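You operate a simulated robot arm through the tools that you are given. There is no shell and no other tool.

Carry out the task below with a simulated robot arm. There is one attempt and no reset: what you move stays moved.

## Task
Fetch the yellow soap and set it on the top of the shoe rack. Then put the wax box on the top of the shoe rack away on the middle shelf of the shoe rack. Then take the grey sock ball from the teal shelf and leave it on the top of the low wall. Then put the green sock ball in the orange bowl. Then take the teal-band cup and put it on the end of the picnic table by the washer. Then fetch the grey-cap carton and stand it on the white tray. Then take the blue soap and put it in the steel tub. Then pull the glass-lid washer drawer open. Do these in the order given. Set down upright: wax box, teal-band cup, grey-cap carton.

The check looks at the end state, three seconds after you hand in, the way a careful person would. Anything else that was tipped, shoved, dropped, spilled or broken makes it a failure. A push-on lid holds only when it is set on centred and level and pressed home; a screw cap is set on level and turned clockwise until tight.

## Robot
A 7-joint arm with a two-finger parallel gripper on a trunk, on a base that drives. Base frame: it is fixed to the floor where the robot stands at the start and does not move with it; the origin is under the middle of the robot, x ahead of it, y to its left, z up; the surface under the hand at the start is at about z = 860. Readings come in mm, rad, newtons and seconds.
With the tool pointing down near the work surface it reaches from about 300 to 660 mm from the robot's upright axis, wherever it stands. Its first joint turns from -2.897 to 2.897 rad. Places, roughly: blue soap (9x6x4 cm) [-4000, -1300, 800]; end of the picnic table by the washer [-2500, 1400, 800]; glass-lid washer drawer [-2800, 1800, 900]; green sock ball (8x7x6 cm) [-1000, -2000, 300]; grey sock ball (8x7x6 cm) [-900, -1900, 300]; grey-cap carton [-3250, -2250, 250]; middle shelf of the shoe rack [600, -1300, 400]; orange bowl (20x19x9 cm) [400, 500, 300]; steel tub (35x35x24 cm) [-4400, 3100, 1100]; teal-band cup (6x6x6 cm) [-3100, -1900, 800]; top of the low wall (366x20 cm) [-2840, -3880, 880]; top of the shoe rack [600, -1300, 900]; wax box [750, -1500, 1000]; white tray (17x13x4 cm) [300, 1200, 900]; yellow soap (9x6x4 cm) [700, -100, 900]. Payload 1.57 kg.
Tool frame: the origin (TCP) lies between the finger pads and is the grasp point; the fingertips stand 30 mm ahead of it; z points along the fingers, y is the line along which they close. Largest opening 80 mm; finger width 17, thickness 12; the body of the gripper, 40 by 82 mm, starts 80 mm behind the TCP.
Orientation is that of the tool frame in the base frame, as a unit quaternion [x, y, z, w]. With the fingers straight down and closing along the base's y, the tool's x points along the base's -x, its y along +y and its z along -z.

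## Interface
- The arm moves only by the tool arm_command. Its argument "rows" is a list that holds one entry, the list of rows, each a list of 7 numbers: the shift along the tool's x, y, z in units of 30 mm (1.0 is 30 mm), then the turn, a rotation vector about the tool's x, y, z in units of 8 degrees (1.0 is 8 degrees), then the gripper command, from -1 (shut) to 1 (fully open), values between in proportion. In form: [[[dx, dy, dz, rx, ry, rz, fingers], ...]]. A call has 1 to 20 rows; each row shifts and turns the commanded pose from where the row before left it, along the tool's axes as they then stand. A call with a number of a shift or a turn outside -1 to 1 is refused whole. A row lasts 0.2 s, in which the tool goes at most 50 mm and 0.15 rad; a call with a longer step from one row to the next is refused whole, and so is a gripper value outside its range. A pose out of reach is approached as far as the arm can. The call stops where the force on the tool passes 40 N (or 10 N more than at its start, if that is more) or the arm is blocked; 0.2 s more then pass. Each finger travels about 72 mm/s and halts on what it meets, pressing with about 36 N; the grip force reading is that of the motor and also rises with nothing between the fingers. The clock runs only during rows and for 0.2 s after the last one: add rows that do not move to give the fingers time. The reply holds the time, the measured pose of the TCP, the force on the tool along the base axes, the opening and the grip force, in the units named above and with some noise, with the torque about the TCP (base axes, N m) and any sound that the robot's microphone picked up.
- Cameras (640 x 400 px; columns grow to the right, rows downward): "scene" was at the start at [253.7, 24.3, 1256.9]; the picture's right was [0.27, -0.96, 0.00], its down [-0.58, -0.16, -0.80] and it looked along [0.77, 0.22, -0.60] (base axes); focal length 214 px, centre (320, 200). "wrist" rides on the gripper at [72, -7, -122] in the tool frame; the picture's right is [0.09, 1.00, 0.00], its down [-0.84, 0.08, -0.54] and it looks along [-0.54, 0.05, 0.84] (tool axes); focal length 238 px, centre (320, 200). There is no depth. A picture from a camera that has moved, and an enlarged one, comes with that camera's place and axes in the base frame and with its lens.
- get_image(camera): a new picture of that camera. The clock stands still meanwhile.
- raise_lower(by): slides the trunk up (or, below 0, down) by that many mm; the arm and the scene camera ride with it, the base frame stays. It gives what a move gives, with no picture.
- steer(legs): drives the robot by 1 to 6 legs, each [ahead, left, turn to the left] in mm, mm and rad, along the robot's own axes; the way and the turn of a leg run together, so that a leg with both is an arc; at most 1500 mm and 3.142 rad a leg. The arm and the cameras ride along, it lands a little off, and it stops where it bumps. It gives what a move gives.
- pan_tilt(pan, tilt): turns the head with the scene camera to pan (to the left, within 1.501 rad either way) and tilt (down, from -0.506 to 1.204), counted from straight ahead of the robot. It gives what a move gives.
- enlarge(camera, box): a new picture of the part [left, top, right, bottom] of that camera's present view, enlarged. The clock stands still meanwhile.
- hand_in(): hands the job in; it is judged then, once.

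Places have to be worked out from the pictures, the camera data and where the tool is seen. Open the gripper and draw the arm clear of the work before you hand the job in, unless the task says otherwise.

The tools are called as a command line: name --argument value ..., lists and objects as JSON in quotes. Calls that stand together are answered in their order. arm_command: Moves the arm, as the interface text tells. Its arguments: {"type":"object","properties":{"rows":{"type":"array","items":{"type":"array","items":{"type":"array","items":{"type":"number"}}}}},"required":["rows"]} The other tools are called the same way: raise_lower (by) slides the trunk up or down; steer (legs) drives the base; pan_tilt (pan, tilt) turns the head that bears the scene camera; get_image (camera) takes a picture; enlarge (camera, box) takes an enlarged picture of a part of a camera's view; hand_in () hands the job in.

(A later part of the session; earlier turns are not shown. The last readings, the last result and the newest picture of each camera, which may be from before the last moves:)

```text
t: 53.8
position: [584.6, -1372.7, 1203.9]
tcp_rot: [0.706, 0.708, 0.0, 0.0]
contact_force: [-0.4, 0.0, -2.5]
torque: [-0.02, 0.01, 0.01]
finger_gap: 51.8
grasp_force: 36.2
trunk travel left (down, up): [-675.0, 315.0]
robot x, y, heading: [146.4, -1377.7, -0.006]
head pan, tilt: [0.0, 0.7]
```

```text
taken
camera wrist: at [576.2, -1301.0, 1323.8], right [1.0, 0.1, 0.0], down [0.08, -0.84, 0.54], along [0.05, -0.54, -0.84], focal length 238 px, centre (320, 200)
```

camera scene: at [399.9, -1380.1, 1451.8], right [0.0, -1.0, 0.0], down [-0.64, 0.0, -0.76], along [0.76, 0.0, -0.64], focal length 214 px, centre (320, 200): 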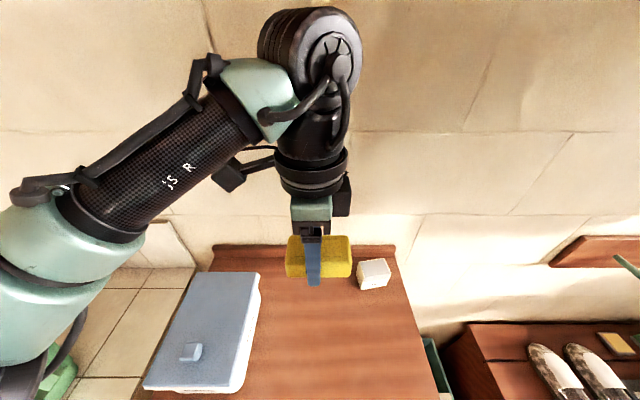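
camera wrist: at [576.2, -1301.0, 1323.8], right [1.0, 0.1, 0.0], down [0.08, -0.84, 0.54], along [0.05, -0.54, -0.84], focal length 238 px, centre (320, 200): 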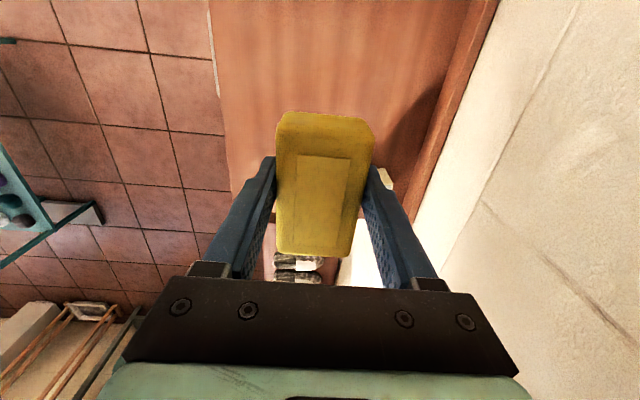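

Parallax puts the wax box at about [711, −1524, 935] and the rack top near z≈900. I shift a little to [560, −1400] and descend gently.

arm_command --rows '[[[-0.15, -0.15, 0.2, 0, 0, 0, -1], [-0.25, -0.23, 0.4, 0, 0, 0, -1], [-0.25, -0.23, 0.45, 0, 0, 0, -1], [-0.25, -0.22, 0.45, 0, 0, 0, -1], [0, 0, 0.45, 0, 0, 0, -1], [0, 0, 0.45, 0, 0, 0, -1], [0, 0, 0.45, 0, 0, 0, -1], [0, 0, 0.45, 0, 0, 0, -1], [0, 0, 0.45, 0, 0, 0, -1], [0, 0, 0.45, 0, 0, 0, -1], [0, 0, 0.45, 0, 0, 0, -1], [0, 0, 0.45, 0, 0, 0, -1], [0, 0, 0.45, 0, 0, 0, -1], [0, 0, 0.45, 0, 0, 0, -1], [0, 0, 0.45, 0, 0, 0, -1], [0, 0, 0.45, 0, 0, 0, -1], [0, 0, 0.45, 0, 0, 0, -1], [0, 0, 0.4, 0, 0, 0, -1], [0, 0, 0.2, 0, 0, 0, -1], [0, 0, 0, 0, 0, 0, -1]]]'

get_image --camera "scene"

get_image --camera "wrist"

```text
t: 58.0
position: [560.0, -1401.2, 963.8]
tcp_rot: [0.706, 0.708, 0.001, 0.001]
contact_force: [-0.2, 0.4, -2.9]
torque: [0.0, 0.02, -0.01]
finger_gap: 51.7
grasp_force: 35.6
trunk travel left (down, up): [-675.0, 315.0]
robot x, y, heading: [143.4, -1380.5, 0.003]
head pan, tilt: [0.0, 0.7]
```

```text
taken
camera scene: at [399.3, -1380.1, 1451.9], right [0.0, -1.0, 0.0], down [-0.64, 0.0, -0.76], along [0.76, 0.0, -0.64], focal length 214 px, centre (320, 200)
```

scene: 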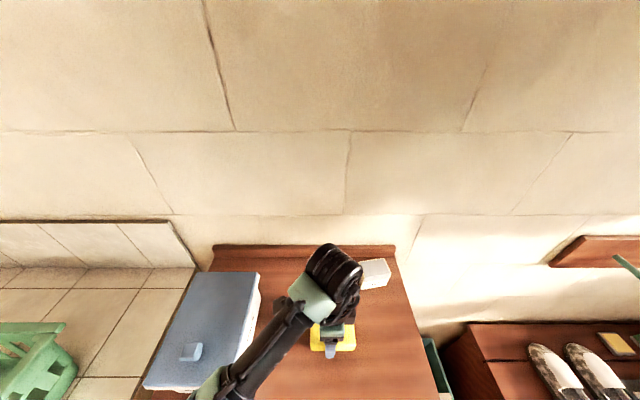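

```text
taken
camera wrist: at [551.9, -1328.2, 1086.1], right [1.0, 0.1, 0.0], down [0.08, -0.84, 0.54], along [0.05, -0.54, -0.84], focal length 238 px, centre (320, 200)
```

wrist: 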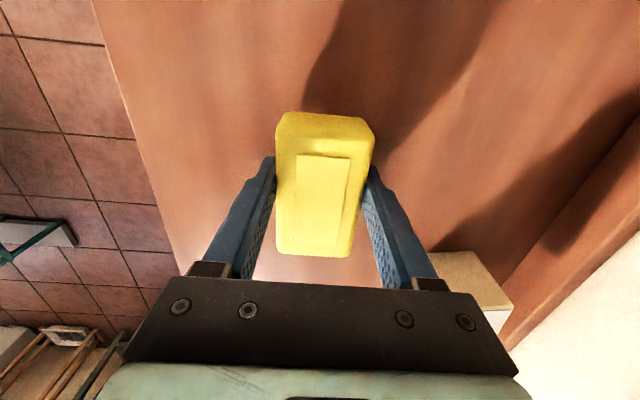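

Clear of everything. I lower in small steps to feel for the rack top.

arm_command --rows '[[[0, 0, 0.25, 0, 0, 0, -1], [0, 0, 0.25, 0, 0, 0, -1], [0, 0, 0.25, 0, 0, 0, -1], [0, 0, 0.2, 0, 0, 0, -1], [0, 0, 0, 0, 0, 0, -1]]]'

```text
t: 58.8
position: [558.7, -1399.6, 950.8]
tcp_rot: [0.706, 0.708, 0.002, 0.005]
contact_force: [-8.8, -0.3, 24.4]
torque: [0.14, 1.15, 0.22]
finger_gap: 51.7
grasp_force: 36.5
trunk travel left (down, up): [-675.0, 315.0]
robot x, y, heading: [140.1, -1383.1, 0.001]
head pan, tilt: [0.0, 0.7]
stopped in row 3: the force on the tool passed its limit at 50 N (the readings are from after the stop); the commanded pose is now the measured one
```

Contact at TCP z≈951, so the rack top is at about 920. I ease up slightly, open the fingers and rise straight up.

arm_command --rows '[[[0, 0, -0.05, 0, 0, 0, -1], [0, 0, 0, 0, 0, 0, 1], [0, 0, 0, 0, 0, 0, 1], [0, 0, 0, 0, 0, 0, 1], [0, 0, -0.3, 0, 0, 0, 1], [0, 0, -0.5, 0, 0, 0, 1], [0, 0, -0.8, 0, 0, 0, 1], [0, 0, -0.8, 0, 0, 0, 1], [0, 0, -0.8, 0, 0, 0, 1], [0, 0, -0.8, 0, 0, 0, 1], [0, 0, 0, 0, 0, 0, 1]]]'

get_image --camera "wrist"

get_image --camera "scene"

```text
t: 61.2
position: [557.5, -1398.9, 1070.6]
tcp_rot: [0.706, 0.708, 0.003, 0.005]
contact_force: [-0.1, 0.3, 0.3]
torque: [0.03, 0.06, -0.03]
finger_gap: 80.1
grasp_force: 0.0
trunk travel left (down, up): [-675.0, 315.0]
robot x, y, heading: [142.2, -1382.0, -0.002]
head pan, tilt: [0.0, 0.7]
```

```text
taken
camera wrist: at [548.5, -1326.9, 1190.8], right [1.0, 0.09, 0.01], down [0.07, -0.83, 0.55], along [0.06, -0.54, -0.84], focal length 238 px, centre (320, 200)
```

wrist: 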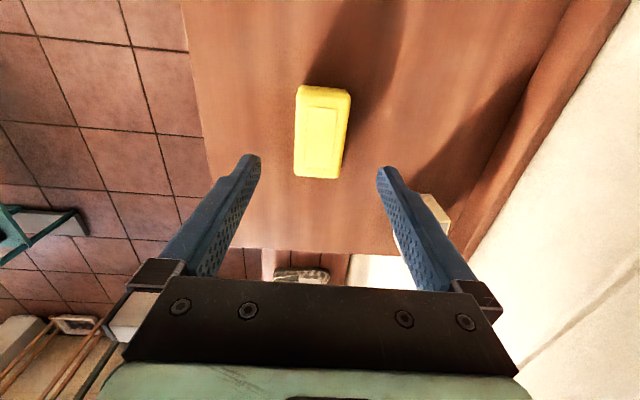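

```text
taken
camera scene: at [399.2, -1380.1, 1451.9], right [0.0, -1.0, 0.0], down [-0.64, 0.0, -0.76], along [0.76, 0.0, -0.64], focal length 214 px, centre (320, 200)
```

scene: 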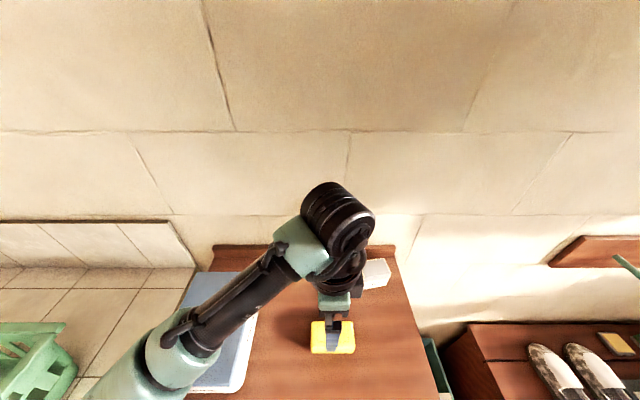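

The soap lies flat on the rack top. Next I zoom in on the wax box.

arm_command --rows '[[[0.5, -0.5, -0.9, 0, 0, 0, 1], [0.5, -0.5, -0.9, 0, 0, 0, 1], [0.5, -0.5, -0.9, 0, 0, 0, 1], [0.5, -0.5, -0.9, 0, 0, 0, 1], [0.5, -0.5, -0.5, 0, 0, 0, 1], [0, 0, 0, 0, 0, 0, 1]]]'

enlarge --camera "scene" --box '[280, 220, 440, 350]'

pan_tilt --pan -0.3 --tilt 1.15

get_image --camera "scene"

```text
t: 62.6
position: [482.5, -1326.8, 1192.6]
tcp_rot: [0.706, 0.708, 0.002, 0.005]
contact_force: [-0.2, -0.2, 0.1]
torque: [0.02, 0.02, 0.05]
finger_gap: 80.0
grasp_force: 0.1
trunk travel left (down, up): [-675.0, 315.0]
robot x, y, heading: [145.8, -1382.9, 0.003]
head pan, tilt: [0.0, 0.7]
```

```text
3.08 times, centred on (360, 285) of scene
camera zoom: at [399.6, -1380.4, 1451.9], right [0.0, -1.0, 0.0], down [-0.64, 0.0, -0.76], along [0.76, 0.0, -0.64], focal length 660 px, centre (197, -62)
```

zoom: 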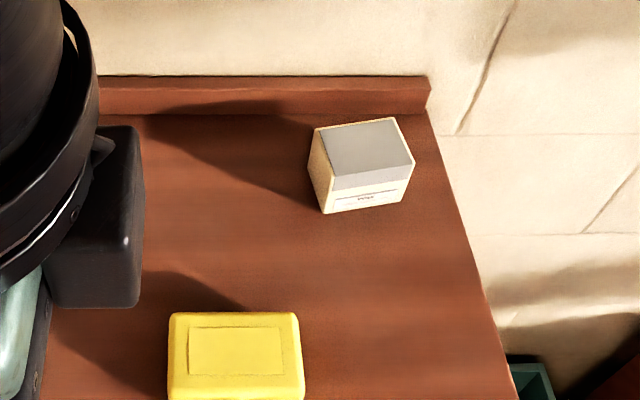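

```text
t: 63.5
position: [482.0, -1326.9, 1192.6]
tcp_rot: [0.706, 0.708, 0.002, 0.005]
contact_force: [0.2, -0.8, -0.5]
torque: [0.01, 0.0, 0.0]
finger_gap: 80.0
grasp_force: 0.1
trunk travel left (down, up): [-675.0, 315.0]
robot x, y, heading: [144.9, -1383.0, -0.003]
head pan, tilt: [-0.3, 1.15]
```

```text
taken
camera scene: at [371.2, -1397.7, 1418.9], right [-0.3, -0.96, 0.0], down [-0.87, 0.27, -0.41], along [0.39, -0.12, -0.91], focal length 214 px, centre (320, 200)
```

scene: 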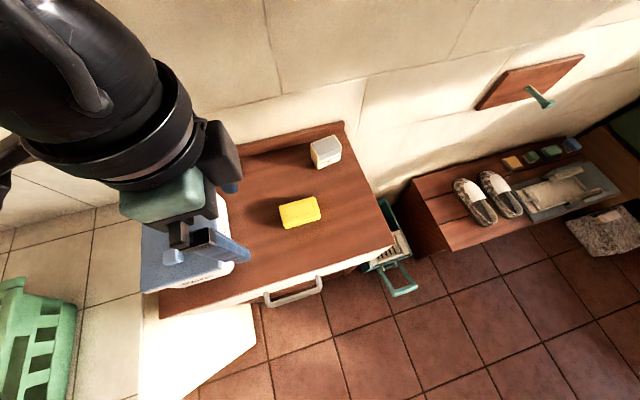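

The wax box is about 70×46×60 mm, at [701, −1518], turned about 7°. Before gripping I need to know the middle shelf; I back off and lower the trunk to look into the rack.

steer --legs '[[-330, 0, 0]]'

raise_lower --by -500

pan_tilt --pan 0.0 --tilt 0.5

get_image --camera "scene"

```text
t: 65.7
position: [145.1, -1326.5, 1193.5]
tcp_rot: [0.708, 0.706, 0.001, 0.005]
contact_force: [-0.5, 0.2, -0.3]
torque: [0.0, -0.03, 0.0]
finger_gap: 79.9
grasp_force: 0.0
trunk travel left (down, up): [-675.0, 315.0]
robot x, y, heading: [-192.4, -1379.6, -0.005]
head pan, tilt: [-0.3, 1.15]
```

```text
refused: -500 is not a number from -400 to 400
```

```text
t: 66.8
position: [145.9, -1326.0, 1192.7]
tcp_rot: [0.709, 0.706, 0.002, 0.005]
contact_force: [0.6, 0.5, -0.2]
torque: [0.03, 0.0, -0.02]
finger_gap: 79.9
grasp_force: 0.1
trunk travel left (down, up): [-675.0, 315.0]
robot x, y, heading: [-193.9, -1378.7, -0.008]
head pan, tilt: [0.0, 0.499]
```

```text
taken
camera scene: at [67.8, -1380.5, 1469.6], right [-0.01, -1.0, 0.0], down [-0.48, 0.0, -0.88], along [0.88, -0.01, -0.48], focal length 214 px, centre (320, 200)
```

scene: 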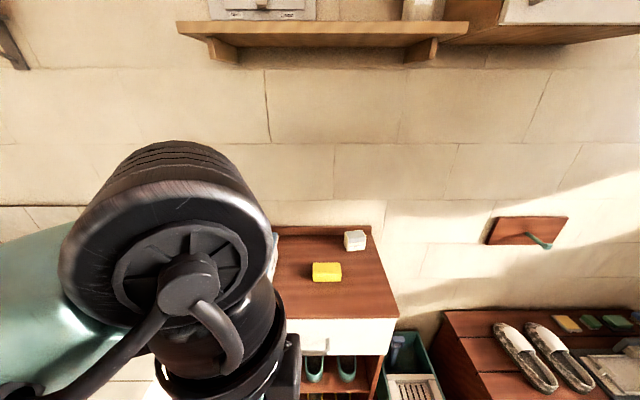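

I lower the trunk in two steps and look again.

raise_lower --by -400

raise_lower --by -100

get_image --camera "scene"

get_image --camera "wrist"

```text
t: 70.6
position: [144.7, -1327.4, 793.0]
tcp_rot: [0.708, 0.706, 0.003, 0.004]
contact_force: [0.6, -1.1, -0.4]
torque: [0.0, -0.02, -0.04]
finger_gap: 80.1
grasp_force: 0.1
trunk travel left (down, up): [-275.0, 715.0]
robot x, y, heading: [-193.0, -1382.0, -0.004]
head pan, tilt: [0.0, 0.499]
```

```text
t: 71.9
position: [145.4, -1327.4, 691.4]
tcp_rot: [0.708, 0.706, 0.001, 0.005]
contact_force: [-0.6, 0.0, -0.1]
torque: [-0.04, 0.02, 0.04]
finger_gap: 80.2
grasp_force: 0.0
trunk travel left (down, up): [-175.0, 815.0]
robot x, y, heading: [-195.8, -1378.6, -0.007]
head pan, tilt: [0.0, 0.499]
```

```text
taken
camera scene: at [67.8, -1380.5, 969.7], right [-0.01, -1.0, 0.0], down [-0.48, 0.0, -0.88], along [0.88, -0.01, -0.48], focal length 214 px, centre (320, 200)
```

scene: 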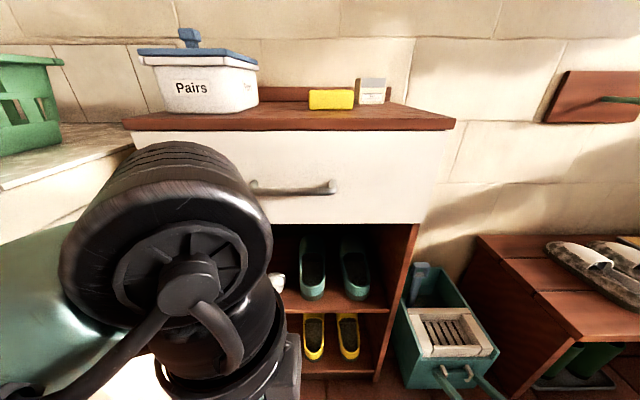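

```text
taken
camera wrist: at [137.4, -1254.9, 813.0], right [1.0, 0.09, 0.01], down [0.07, -0.84, 0.55], along [0.06, -0.54, -0.84], focal length 238 px, centre (320, 200)
```

wrist: 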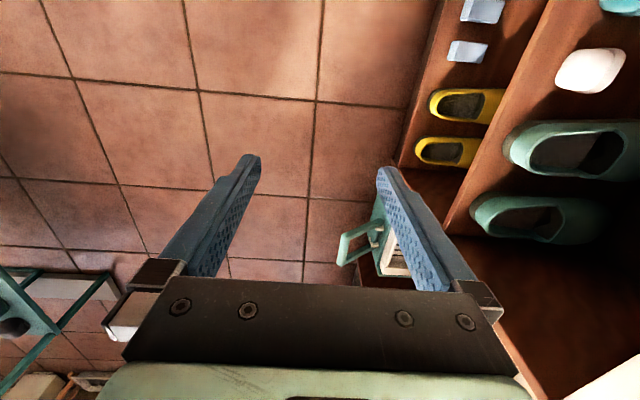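

The middle shelf holds teal shoes and other things; the arm hides its left part. I turn the base left so that the arm swings out of the view.

steer --legs '[[0, 0, 0.55]]'

pan_tilt --pan -0.6 --tilt 0.5

get_image --camera "scene"

```text
t: 73.9
position: [68.9, -1156.8, 692.7]
tcp_rot: [0.49, 0.872, 0.003, 0.004]
contact_force: [-1.0, -0.4, 0.3]
torque: [-0.03, -0.01, -0.02]
finger_gap: 80.0
grasp_force: 0.0
trunk travel left (down, up): [-175.0, 815.0]
robot x, y, heading: [-193.7, -1381.0, 0.54]
head pan, tilt: [0.0, 0.499]
```

```text
t: 74.9
position: [69.1, -1157.0, 692.7]
tcp_rot: [0.49, 0.872, 0.004, 0.005]
contact_force: [1.2, 0.1, -0.1]
torque: [-0.01, -0.03, 0.03]
finger_gap: 80.0
grasp_force: 0.0
trunk travel left (down, up): [-175.0, 815.0]
robot x, y, heading: [-195.0, -1380.5, 0.544]
head pan, tilt: [-0.6, 0.499]
```

```text
taken
camera scene: at [43.3, -1295.8, 969.7], right [-0.06, -1.0, 0.0], down [-0.48, 0.03, -0.88], along [0.88, -0.05, -0.48], focal length 214 px, centre (320, 200)
```

scene: 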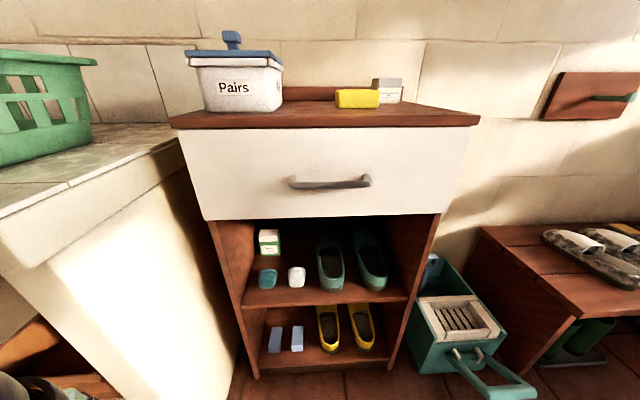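

I see the middle shelf: a green-white box at the back left, two small objects in front, teal shoes in the middle, and some free floor. I zoom in.

enlarge --camera "scene" --box '[200, 190, 460, 390]'

raise_lower --by -160

enlarge --camera "scene" --box '[200, 100, 460, 300]'

```text
2.00 times, centred on (330, 290) of scene
camera zoom: at [43.3, -1295.8, 969.7], right [-0.06, -1.0, 0.0], down [-0.48, 0.03, -0.88], along [0.88, -0.05, -0.48], focal length 429 px, centre (300, 20)
```

zoom: 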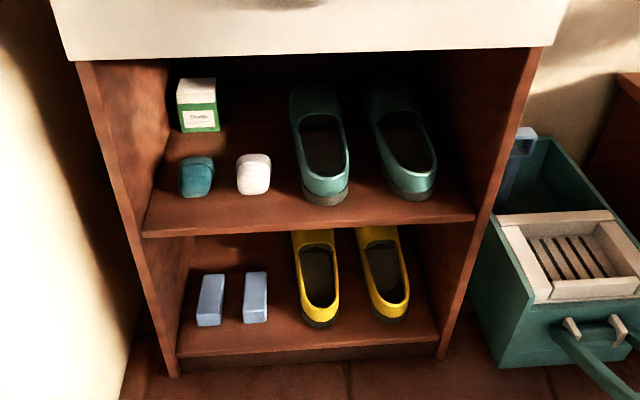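

```text
t: 76.7
position: [67.4, -1157.4, 532.9]
tcp_rot: [0.49, 0.872, 0.004, 0.004]
contact_force: [-0.3, 0.1, 0.0]
torque: [-0.03, -0.04, 0.0]
finger_gap: 80.1
grasp_force: 0.0
trunk travel left (down, up): [-15.0, 975.0]
robot x, y, heading: [-195.1, -1379.6, 0.548]
head pan, tilt: [-0.6, 0.499]
```

```text
2.00 times, centred on (330, 200) of scene
camera zoom: at [43.3, -1295.9, 809.7], right [-0.06, -1.0, 0.0], down [-0.48, 0.03, -0.88], along [0.88, -0.05, -0.48], focal length 429 px, centre (300, 200)
```

zoom: 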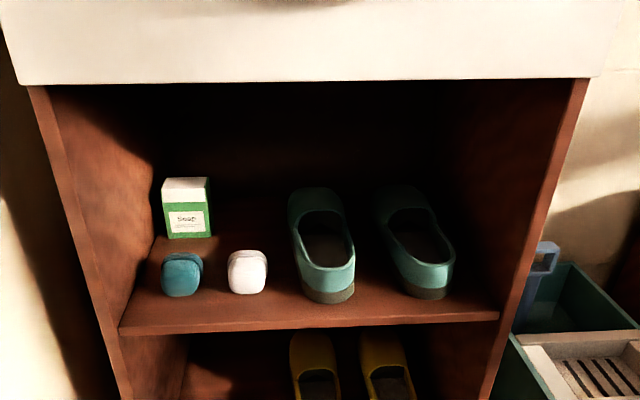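

The middle shelf top is about z≈420, x from 434, y −1104…−1570; the free spot is behind the white object, between the green box and the left shoe, around [590, −1235]. I will grip the wax box with the tool pitched 45° so it can go straight in. First I raise the trunk, turn back and stand before the wax box.

raise_lower --by 400

raise_lower --by 260

steer --legs '[[0, 0, -0.545], [0, -120, 0], [300, 0, 0]]'

pan_tilt --pan 0.0 --tilt 0.8

get_image --camera "scene"

```text
t: 80.5
position: [67.6, -1157.1, 931.7]
tcp_rot: [0.489, 0.872, 0.003, 0.004]
contact_force: [0.1, 0.4, 0.0]
torque: [-0.03, 0.03, 0.01]
finger_gap: 80.4
grasp_force: 0.0
trunk travel left (down, up): [-415.0, 575.0]
robot x, y, heading: [-193.1, -1378.5, 0.54]
head pan, tilt: [-0.6, 0.499]
```

```text
t: 83.2
position: [68.2, -1155.9, 1191.5]
tcp_rot: [0.49, 0.872, 0.003, 0.004]
contact_force: [-0.2, 0.8, -0.6]
torque: [0.01, -0.01, 0.01]
finger_gap: 80.0
grasp_force: 0.1
trunk travel left (down, up): [-675.0, 315.0]
robot x, y, heading: [-191.7, -1378.7, 0.543]
head pan, tilt: [-0.6, 0.499]
```

```text
t: 87.6
position: [442.7, -1435.4, 1192.7]
tcp_rot: [0.699, 0.715, 0.003, 0.005]
contact_force: [0.7, -0.8, 0.2]
torque: [0.0, -0.01, 0.0]
finger_gap: 79.8
grasp_force: 0.1
trunk travel left (down, up): [-675.0, 315.0]
robot x, y, heading: [103.4, -1497.0, 0.023]
head pan, tilt: [-0.6, 0.499]
```

```text
t: 88.6
position: [442.2, -1436.2, 1192.4]
tcp_rot: [0.699, 0.715, 0.003, 0.005]
contact_force: [-0.2, -0.4, -0.5]
torque: [0.0, -0.01, 0.0]
finger_gap: 80.0
grasp_force: 0.2
trunk travel left (down, up): [-675.0, 315.0]
robot x, y, heading: [104.3, -1497.4, 0.016]
head pan, tilt: [0.0, 0.799]
```

```text
taken
camera scene: at [355.7, -1492.2, 1443.7], right [0.02, -1.0, 0.0], down [-0.72, -0.01, -0.7], along [0.7, 0.01, -0.72], focal length 214 px, centre (320, 200)
```

scene: 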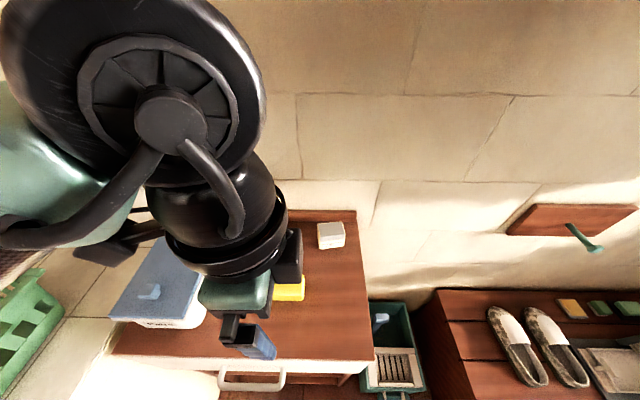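

Robot stands at [104, −1497]. I move the tool forward to x≈600, turn it back by 96° so it closes along the box's long side, and then look with the wrist camera.

arm_command --rows '[[[-0.4, 0.9, 0, 0, 0, 0, 1], [-0.4, 0.9, 0, 0, 0, 0, 1], [-0.4, 0.9, 0, 0, 0, 0, 1], [-0.4, 0.9, 0, 0, 0, 0, 1], [0, 0.9, 0, 0, 0, 0, 1], [0, 0, 0, 0, 0, -0.92, 1], [0, 0, 0, 0, 0, -0.92, 1], [0, 0, 0, 0, 0, -0.92, 1], [0, 0, 0, 0, 0, -0.92, 1], [0, 0, 0, 0, 0, -0.92, 1], [0, 0, 0, 0, 0, -0.92, 1], [0, 0, 0, 0, 0, -0.92, 1], [0, 0, 0, 0, 0, -0.92, 1], [0, 0, 0, 0, 0, -0.92, 1], [0, 0, 0, 0, 0, -0.92, 1], [0, 0, 0, 0, 0, -0.92, 1], [0, 0, 0, 0, 0, -0.92, 1], [0, 0, 0, 0, 0, -0.92, 1], [0, 0, 0, 0, 0, 0, 1]]]'

get_image --camera "wrist"

get_image --camera "scene"

```text
t: 92.6
position: [577.2, -1480.9, 1193.4]
tcp_rot: [-0.062, 0.998, -0.002, 0.005]
contact_force: [1.1, 0.4, -0.3]
torque: [0.01, 0.0, 0.01]
finger_gap: 80.0
grasp_force: 0.1
trunk travel left (down, up): [-675.0, 315.0]
robot x, y, heading: [106.9, -1498.7, 0.018]
head pan, tilt: [0.0, 0.799]
```

```text
taken
camera wrist: at [506.0, -1496.3, 1313.6], right [-0.21, 0.98, -0.01], down [0.81, 0.18, 0.55], along [0.54, 0.11, -0.83], focal length 238 px, centre (320, 200)
```

wrist: 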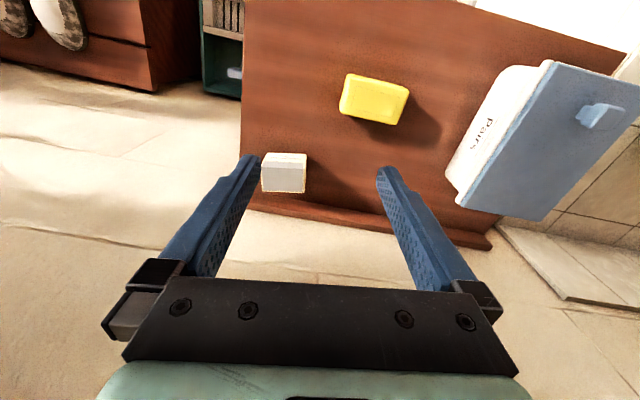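

```text
taken
camera scene: at [355.6, -1492.1, 1443.7], right [0.02, -1.0, 0.0], down [-0.72, -0.01, -0.7], along [0.7, 0.01, -0.72], focal length 214 px, centre (320, 200)
```

scene: 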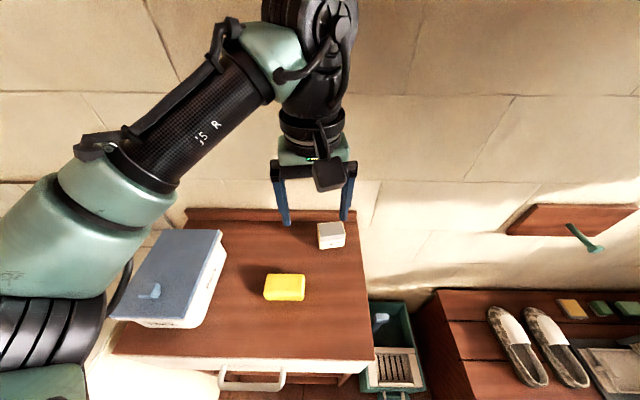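

I zoom the wrist view on the wax box to measure its place and angle.

enlarge --camera "wrist" --box '[230, 120, 350, 220]'

```text
4.00 times, centred on (290, 170) of wrist
camera zoom: at [506.0, -1496.3, 1313.6], right [-0.21, 0.98, -0.01], down [0.81, 0.18, 0.55], along [0.54, 0.11, -0.83], focal length 953 px, centre (440, 320)
```

zoom: 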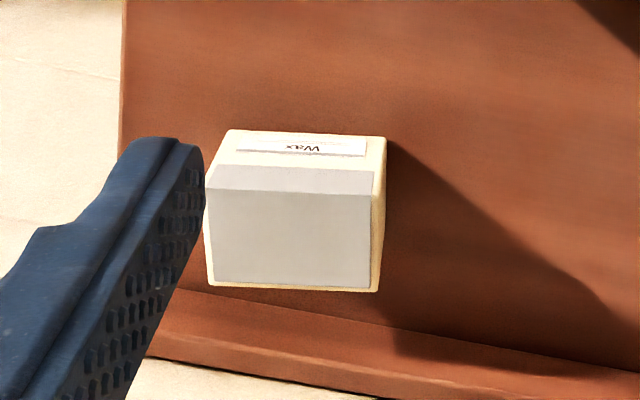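

The box centre is at [699, −1518], yaw about 11°, 67×44×60 mm. I shift, refine the yaw and pitch the tool 45° forward.

arm_command --rows '[[[-0.12, -0.65, 0.6, 0, 0, 0, 1], [-0.12, -0.65, 0.6, 0, 0, 0, 1], [-0.12, -0.65, 0.6, 0, 0, 0, 1], [0, 0, 0, 0, 0, -0.5, 1], [0, 0, 0, 0, -0.9375, 0, 1], [0, 0, 0, 0, -0.9375, 0, 1], [0, 0, 0, 0, -0.9375, 0, 1], [0, 0, 0, 0, -0.9375, 0, 1], [0, 0, 0, 0, -0.9375, 0, 1], [0, 0, 0, 0, -0.9375, 0, 1], [0, 0, 0, 0, 0, 0, 1]]]'

get_image --camera "wrist"

get_image --camera "scene"

```text
t: 95.0
position: [596.6, -1538.4, 1139.4]
tcp_rot: [-0.089, 0.918, 0.034, 0.386]
contact_force: [0.1, 0.6, 1.1]
torque: [0.0, 0.04, 0.01]
finger_gap: 79.9
grasp_force: 0.0
trunk travel left (down, up): [-675.0, 315.0]
robot x, y, heading: [106.9, -1498.8, 0.021]
head pan, tilt: [0.0, 0.799]
```

```text
taken
camera wrist: at [462.3, -1570.8, 1172.8], right [-0.25, 0.96, -0.07], down [0.18, 0.12, 0.98], along [0.95, 0.23, -0.2], focal length 238 px, centre (320, 200)
```

wrist: 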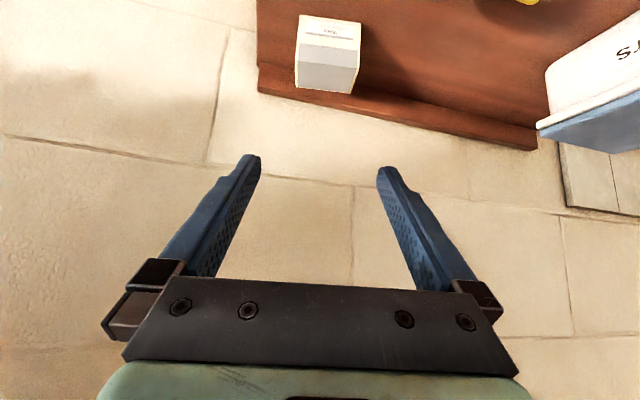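

```text
taken
camera scene: at [355.7, -1492.1, 1443.7], right [0.02, -1.0, 0.0], down [-0.72, -0.01, -0.7], along [0.7, 0.01, -0.72], focal length 214 px, centre (320, 200)
```

scene: 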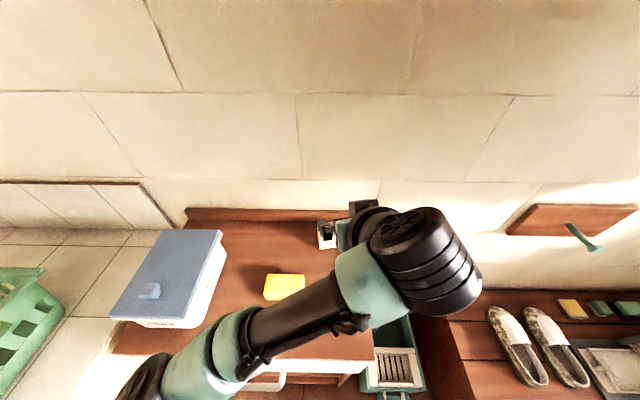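

The tool is pitched 45° with yaw 10.6° and level. I move to the pre-grasp point on the line to the box and check.

arm_command --rows '[[[0.49, 0.012, 0.7, 0, 0, 0, 1], [0.49, 0.012, 0.7, 0, 0, 0, 1], [0.49, 0.012, 0.7, 0, 0, 0, 1], [0.49, 0.012, 0.7, 0, 0, 0, 1], [0, 0, 0, 0, 0, 0, 1]]]'

get_image --camera "wrist"

get_image --camera "scene"

```text
t: 96.2
position: [616.8, -1534.2, 1040.0]
tcp_rot: [-0.089, 0.918, 0.035, 0.386]
contact_force: [-1.0, 0.5, -0.3]
torque: [0.0, 0.01, 0.02]
finger_gap: 79.9
grasp_force: 0.0
trunk travel left (down, up): [-675.0, 315.0]
robot x, y, heading: [103.2, -1496.3, 0.022]
head pan, tilt: [0.0, 0.799]
```

```text
taken
camera wrist: at [483.4, -1567.6, 1072.1], right [-0.25, 0.96, -0.07], down [0.18, 0.12, 0.98], along [0.95, 0.23, -0.2], focal length 238 px, centre (320, 200)
```

wrist: 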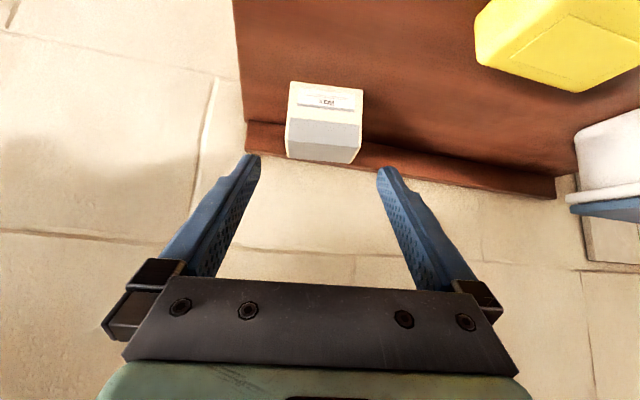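

```text
taken
camera scene: at [355.6, -1491.9, 1443.7], right [0.02, -1.0, 0.0], down [-0.72, -0.01, -0.7], along [0.7, 0.01, -0.72], focal length 214 px, centre (320, 200)
```

scene: 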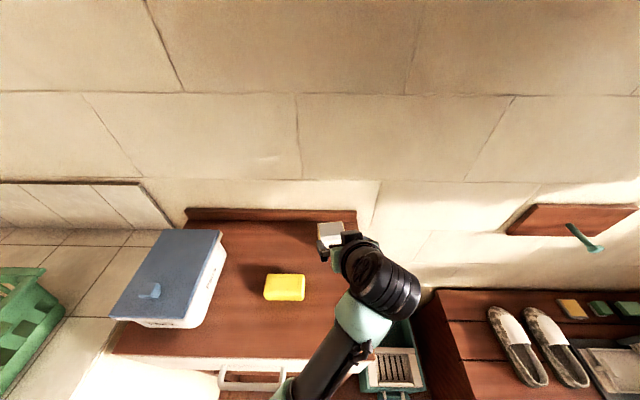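

The box is centred on the approach line. I advance 120 mm along the tool axis and close slowly.

arm_command --rows '[[[0, 0, 0.7, 0, 0, 0, 1], [0, 0, 0.7, 0, 0, 0, 1], [0, 0, 0.6, 0, 0, 0, 1], [0, 0, 0.5, 0, 0, 0, 1], [0, 0, 0.5, 0, 0, 0, 1], [0, 0, 0.5, 0, 0, 0, 1], [0, 0, 0.4, 0, 0, 0, 1], [0, 0, 0, 0, 0, 0, 1]]]'

get_image --camera "wrist"

get_image --camera "scene"

```text
t: 98.0
position: [696.9, -1518.9, 959.1]
tcp_rot: [-0.09, 0.917, 0.035, 0.386]
contact_force: [0.1, -0.8, 0.0]
torque: [0.0, 0.01, 0.0]
finger_gap: 80.0
grasp_force: 0.0
trunk travel left (down, up): [-675.0, 315.0]
robot x, y, heading: [110.6, -1498.9, 0.015]
head pan, tilt: [0.0, 0.799]
```

```text
taken
camera wrist: at [563.0, -1551.3, 991.7], right [-0.25, 0.96, -0.07], down [0.18, 0.12, 0.98], along [0.95, 0.23, -0.2], focal length 238 px, centre (320, 200)
```

wrist: 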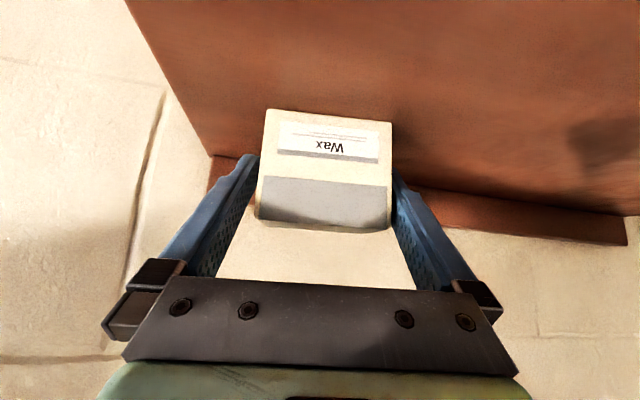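

```text
taken
camera scene: at [355.5, -1492.1, 1443.7], right [0.02, -1.0, 0.0], down [-0.72, -0.01, -0.7], along [0.7, 0.01, -0.72], focal length 214 px, centre (320, 200)
```

scene: 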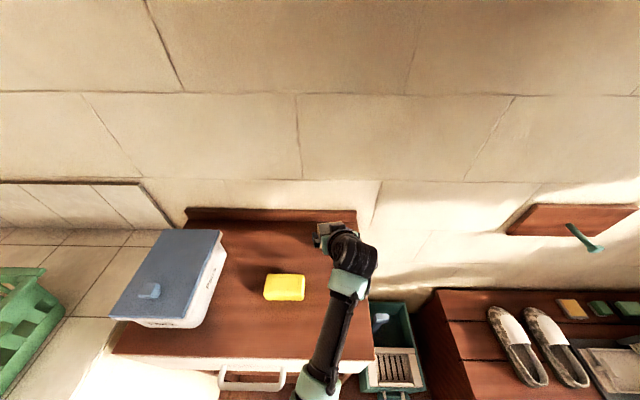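

The box sits between the pads. I go 4 mm deeper and close.

arm_command --rows '[[[0, 0, 0.15, 0, 0, 0, 1], [0, 0, 0, 0, 0, 0, 0.6], [0, 0, 0, 0, 0, 0, 0.4], [0, 0, 0, 0, 0, 0, -1], [0, 0, 0, 0, 0, 0, -1], [0, 0, 0, 0, 0, 0, -1]]]'

get_image --camera "wrist"

```text
t: 99.4
position: [700.2, -1516.9, 957.2]
tcp_rot: [-0.09, 0.918, 0.035, 0.386]
contact_force: [0.2, 0.5, 1.9]
torque: [0.14, -0.04, -0.07]
finger_gap: 69.3
grasp_force: 36.4
trunk travel left (down, up): [-675.0, 315.0]
robot x, y, heading: [103.2, -1500.2, 0.018]
head pan, tilt: [0.0, 0.799]
```

```text
taken
camera wrist: at [566.7, -1550.6, 988.8], right [-0.25, 0.96, -0.07], down [0.18, 0.12, 0.98], along [0.95, 0.23, -0.2], focal length 238 px, centre (320, 200)
```

wrist: 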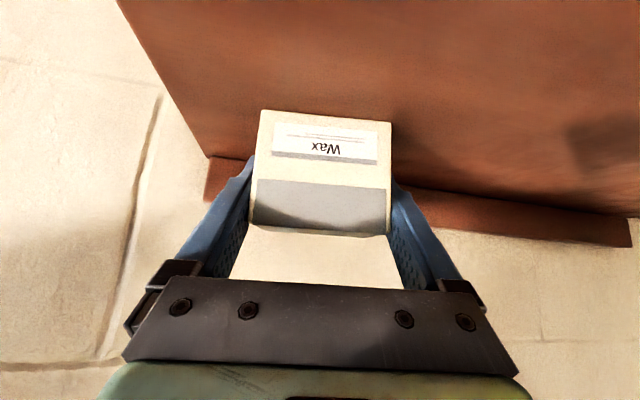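

Held at 69.3 mm. I lift straight up, slowly.

arm_command --rows '[[[-0.07, 0, -0.07, 0, 0, 0, -1], [-0.143, 0, -0.14, 0, 0, 0, -1], [-0.22, 0, -0.215, 0, 0, 0, -1], [-0.286, 0, -0.28, 0, 0, 0, -1], [-0.286, 0, -0.28, 0, 0, 0, -1], [-0.286, 0, -0.28, 0, 0, 0, -1], [-0.286, 0, -0.28, 0, 0, 0, -1], [-0.286, 0, -0.28, 0, 0, 0, -1], [-0.286, 0, -0.28, 0, 0, 0, -1], [-0.286, 0, -0.28, 0, 0, 0, -1], [-0.286, 0, -0.28, 0, 0, 0, -1], [-0.286, 0, -0.28, 0, 0, 0, -1], [-0.286, 0, -0.28, 0, 0, 0, -1], [-0.286, 0, -0.28, 0, 0, 0, -1], [-0.2, 0, -0.2, 0, 0, 0, -1], [0, 0, 0, 0, 0, 0, -1]]]'

get_image --camera "scene"

get_image --camera "wrist"

```text
t: 102.8
position: [698.7, -1516.8, 1113.5]
tcp_rot: [-0.089, 0.918, 0.035, 0.385]
contact_force: [-0.1, -0.2, -0.6]
torque: [0.02, -0.02, 0.01]
finger_gap: 69.3
grasp_force: 35.8
trunk travel left (down, up): [-675.0, 315.0]
robot x, y, heading: [106.5, -1497.7, 0.017]
head pan, tilt: [0.0, 0.799]
```

```text
taken
camera scene: at [355.6, -1492.1, 1443.7], right [0.02, -1.0, 0.0], down [-0.72, -0.01, -0.7], along [0.7, 0.01, -0.72], focal length 214 px, centre (320, 200)
```

scene: 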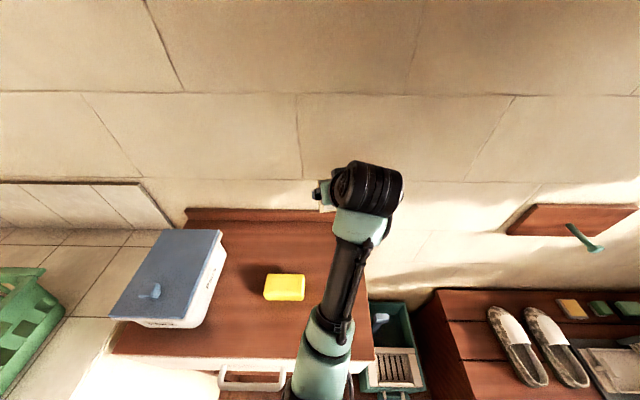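

```text
taken
camera wrist: at [565.1, -1549.8, 1146.7], right [-0.25, 0.96, -0.07], down [0.18, 0.12, 0.98], along [0.95, 0.23, -0.2], focal length 238 px, centre (320, 200)
```

wrist: 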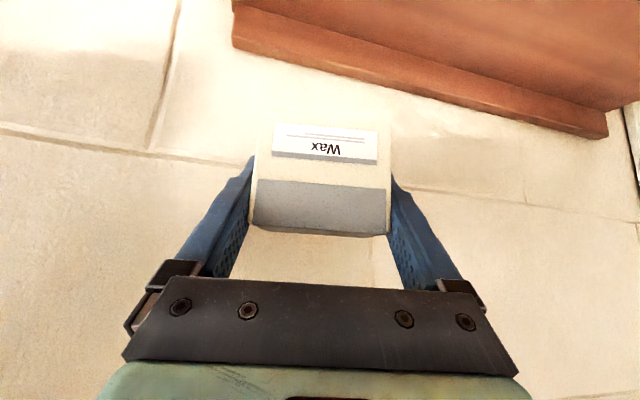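

The box is held level. I back the robot out, level the yaw to 0 with the arm, then go to the shelf height.

steer --legs '[[-385, 0, 0]]'

arm_command --rows '[[[0, 0, 0, 0.3, 0, 0.3, -1], [0, 0, 0, 0.35, 0, 0.33, -1], [0, 0, 0, 0.297, 0, 0.3, -1], [0, 0, 0, 0, 0, 0, -1]]]'

get_image --camera "scene"

```text
t: 105.2
position: [311.8, -1527.1, 1113.8]
tcp_rot: [-0.087, 0.918, 0.034, 0.386]
contact_force: [-1.7, 0.3, -0.5]
torque: [0.0, 0.01, 0.01]
finger_gap: 69.4
grasp_force: 35.6
trunk travel left (down, up): [-675.0, 315.0]
robot x, y, heading: [-284.0, -1499.8, 0.014]
head pan, tilt: [0.0, 0.799]
```

```text
t: 106.2
position: [311.7, -1525.7, 1112.6]
tcp_rot: [0.0, 0.922, -0.003, 0.387]
contact_force: [0.2, -1.0, -0.4]
torque: [0.02, 0.02, 0.01]
finger_gap: 69.5
grasp_force: 36.1
trunk travel left (down, up): [-675.0, 315.0]
robot x, y, heading: [-285.1, -1504.3, 0.014]
head pan, tilt: [0.0, 0.799]
```

```text
taken
camera scene: at [-31.9, -1499.9, 1443.7], right [0.01, -1.0, 0.0], down [-0.72, -0.01, -0.7], along [0.7, 0.01, -0.72], focal length 214 px, centre (320, 200)
```

scene: 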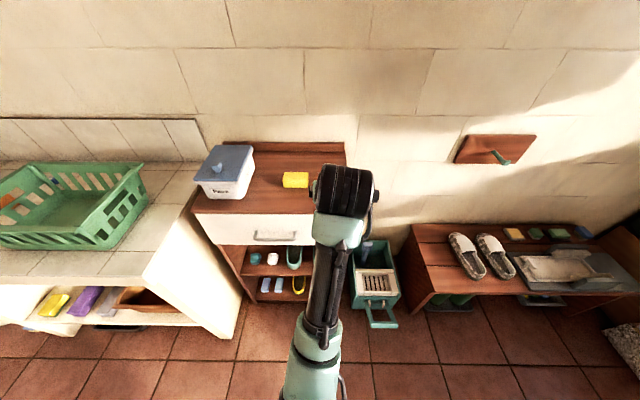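

Tool yaw is now 0. I strafe to line up with the free spot (y≈−1237) and lower the trunk.

steer --legs '[[0, 289, -0.014]]'

raise_lower --by -400

raise_lower --by -200

pan_tilt --pan 0.0 --tilt 0.45

get_image --camera "scene"

get_image --camera "wrist"

```text
t: 108.2
position: [309.6, -1247.6, 1111.8]
tcp_rot: [0.006, 0.922, -0.006, 0.388]
contact_force: [0.4, 0.2, -1.0]
torque: [-0.01, 0.02, -0.02]
finger_gap: 69.4
grasp_force: 36.0
trunk travel left (down, up): [-675.0, 315.0]
robot x, y, heading: [-280.9, -1217.0, -0.005]
head pan, tilt: [0.0, 0.799]
```

```text
t: 112.0
position: [310.5, -1247.9, 711.4]
tcp_rot: [0.007, 0.922, -0.006, 0.388]
contact_force: [0.7, 0.2, -1.3]
torque: [0.03, -0.03, 0.01]
finger_gap: 69.6
grasp_force: 36.1
trunk travel left (down, up): [-275.0, 715.0]
robot x, y, heading: [-286.2, -1213.7, -0.002]
head pan, tilt: [0.0, 0.799]
```

```text
t: 114.2
position: [310.3, -1248.8, 512.6]
tcp_rot: [0.007, 0.922, -0.005, 0.388]
contact_force: [0.2, -0.3, -1.1]
torque: [-0.02, 0.01, 0.01]
finger_gap: 69.2
grasp_force: 36.4
trunk travel left (down, up): [-75.0, 915.0]
robot x, y, heading: [-283.2, -1214.4, -0.006]
head pan, tilt: [0.0, 0.799]
```

```text
t: 115.0
position: [310.1, -1248.1, 512.3]
tcp_rot: [0.007, 0.922, -0.005, 0.387]
contact_force: [-0.1, -0.7, -1.3]
torque: [0.01, 0.01, 0.04]
finger_gap: 69.3
grasp_force: 36.2
trunk travel left (down, up): [-75.0, 915.0]
robot x, y, heading: [-281.8, -1219.1, -0.0]
head pan, tilt: [0.0, 0.45]
```

```text
taken
camera scene: at [-21.8, -1215.8, 874.0], right [0.0, -1.0, 0.0], down [-0.44, 0.0, -0.9], along [0.9, 0.0, -0.44], focal length 214 px, centre (320, 200)
```

scene: 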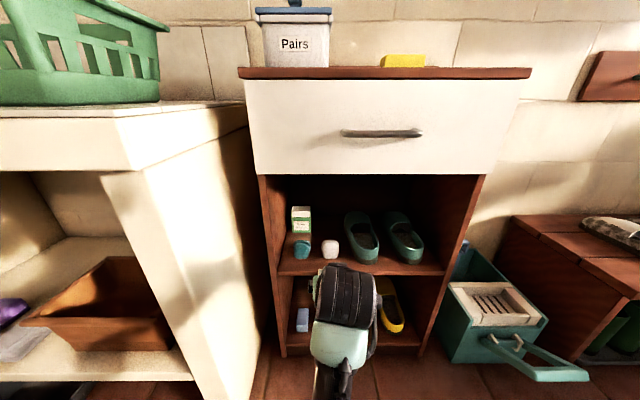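

```text
taken
camera wrist: at [172.1, -1253.0, 545.6], right [-0.05, 1.0, -0.07], down [0.2, 0.08, 0.98], along [0.98, 0.03, -0.2], focal length 238 px, centre (320, 200)
```

wrist: 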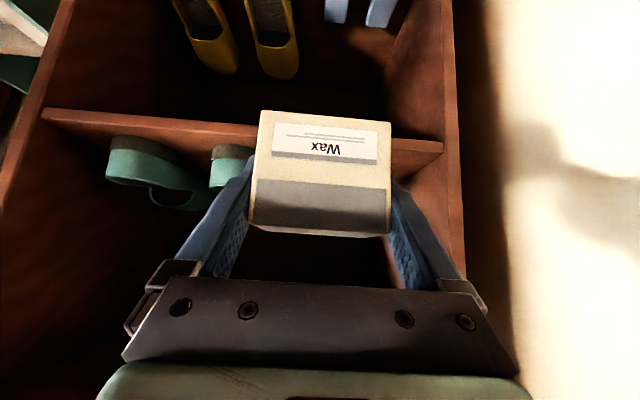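

The free spot lies between y≈−1187 (green box) and −1310 (shoe). I nudge the tool to y≈−1240, z≈516 so the box clears the white object, then drive in halfway and check.

arm_command --rows '[[[-0.05, 0.14, -0.05, 0, 0, 0, -1], [-0.05, 0.14, -0.05, 0, 0, 0, -1], [0, 0, 0, 0, 0, 0, -1]]]'

steer --legs '[[150, 0, 0]]'

get_image --camera "scene"

get_image --camera "wrist"

```text
t: 115.8
position: [311.2, -1239.7, 515.8]
tcp_rot: [0.006, 0.922, -0.005, 0.387]
contact_force: [0.6, -0.4, -0.6]
torque: [0.04, -0.01, 0.0]
finger_gap: 69.3
grasp_force: 36.3
trunk travel left (down, up): [-75.0, 915.0]
robot x, y, heading: [-284.5, -1215.9, -0.006]
head pan, tilt: [0.0, 0.45]
```

```text
t: 117.2
position: [457.3, -1239.5, 516.3]
tcp_rot: [0.008, 0.922, -0.006, 0.388]
contact_force: [0.0, 0.3, -0.9]
torque: [-0.01, 0.03, 0.03]
finger_gap: 69.5
grasp_force: 36.6
trunk travel left (down, up): [-75.0, 915.0]
robot x, y, heading: [-138.0, -1216.3, -0.009]
head pan, tilt: [0.0, 0.45]
```

```text
taken
camera scene: at [124.0, -1216.3, 874.1], right [0.0, -1.0, 0.0], down [-0.44, 0.0, -0.9], along [0.9, 0.0, -0.44], focal length 214 px, centre (320, 200)
```

scene: 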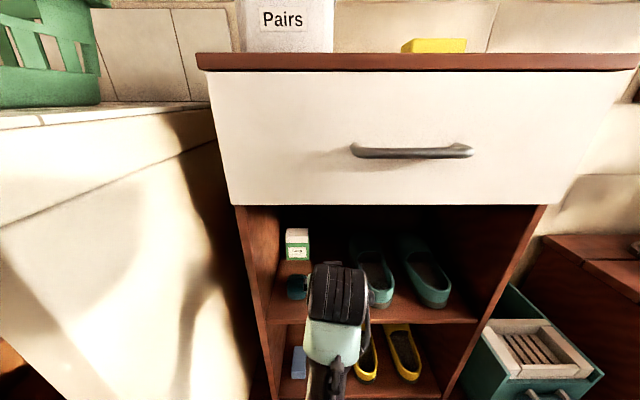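

```text
taken
camera wrist: at [318.6, -1244.9, 549.4], right [-0.05, 1.0, -0.07], down [0.2, 0.08, 0.98], along [0.98, 0.03, -0.2], focal length 238 px, centre (320, 200)
```

wrist: 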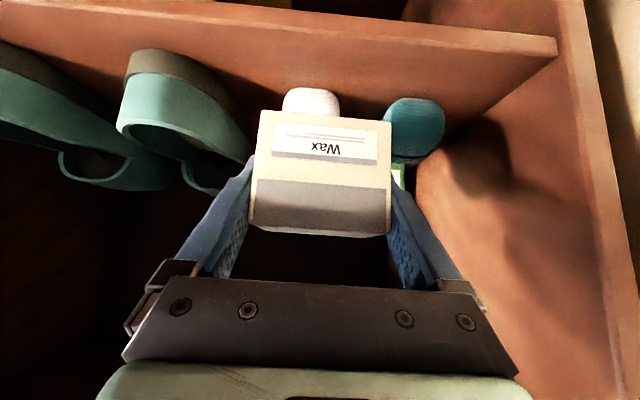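

Clear view: the box must pass about 10 mm over the white object. I raise 5 mm more and drive in 65 mm, then check again.

arm_command --rows '[[[-0.12, 0, -0.12, 0, 0, 0, -1], [0, 0, 0, 0, 0, 0, -1]]]'

steer --legs '[[65, 0, 0]]'

get_image --camera "scene"

get_image --camera "wrist"

```text
t: 117.8
position: [456.8, -1239.9, 521.5]
tcp_rot: [0.008, 0.922, -0.006, 0.387]
contact_force: [0.5, 0.3, -1.2]
torque: [-0.01, 0.05, -0.01]
finger_gap: 69.4
grasp_force: 36.2
trunk travel left (down, up): [-75.0, 915.0]
robot x, y, heading: [-135.1, -1215.8, -0.002]
head pan, tilt: [0.0, 0.45]
```

```text
t: 118.8
position: [519.9, -1240.5, 520.8]
tcp_rot: [0.008, 0.922, -0.006, 0.388]
contact_force: [0.4, 0.0, -0.4]
torque: [0.0, 0.01, -0.01]
finger_gap: 69.2
grasp_force: 35.8
trunk travel left (down, up): [-75.0, 915.0]
robot x, y, heading: [-76.5, -1216.1, -0.01]
head pan, tilt: [0.0, 0.45]
```

```text
taken
camera scene: at [188.1, -1216.8, 874.1], right [0.0, -1.0, 0.0], down [-0.44, 0.0, -0.9], along [0.9, 0.0, -0.44], focal length 214 px, centre (320, 200)
```

scene: 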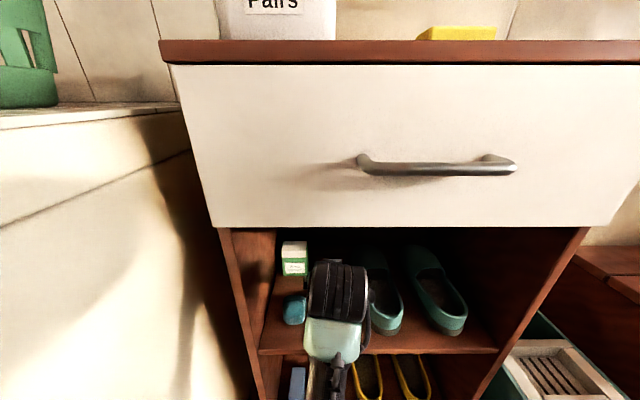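

```text
taken
camera wrist: at [382.6, -1245.5, 554.2], right [-0.05, 1.0, -0.07], down [0.2, 0.08, 0.98], along [0.98, 0.03, -0.2], focal length 238 px, centre (320, 200)
```

wrist: 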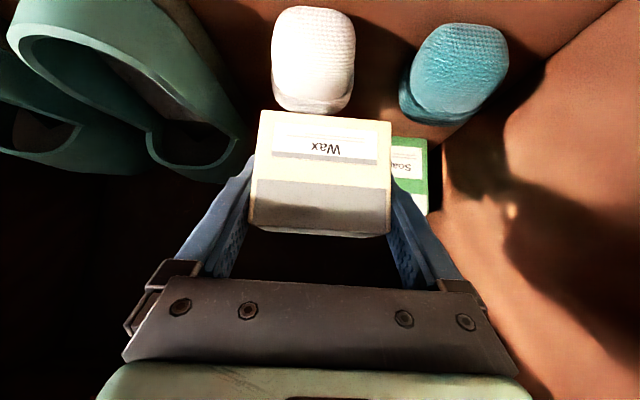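

Everything clears. I drive in 60 mm more to bring the tool to x≈580.

steer --legs '[[60, 0, 0]]'

get_image --camera "wrist"

get_image --camera "scene"

```text
t: 119.7
position: [580.8, -1240.7, 521.1]
tcp_rot: [0.007, 0.922, -0.006, 0.388]
contact_force: [0.1, 0.1, -0.7]
torque: [-0.02, -0.01, 0.0]
finger_gap: 69.5
grasp_force: 35.9
trunk travel left (down, up): [-75.0, 915.0]
robot x, y, heading: [-14.6, -1214.7, -0.003]
head pan, tilt: [0.0, 0.45]
```

```text
taken
camera wrist: at [443.0, -1245.7, 554.2], right [-0.05, 1.0, -0.07], down [0.2, 0.08, 0.98], along [0.98, 0.03, -0.2], focal length 238 px, centre (320, 200)
```

wrist: 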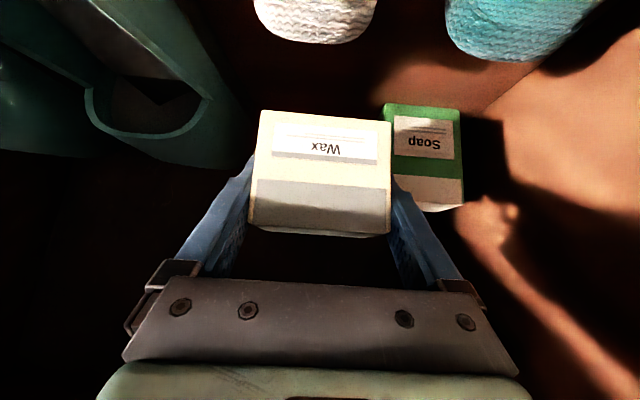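

```text
taken
camera scene: at [248.6, -1217.0, 874.1], right [0.0, -1.0, 0.0], down [-0.44, 0.0, -0.9], along [0.9, 0.0, -0.44], focal length 214 px, centre (320, 200)
```

scene: 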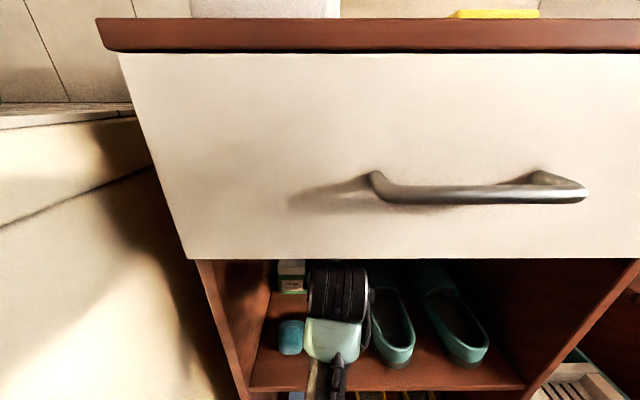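

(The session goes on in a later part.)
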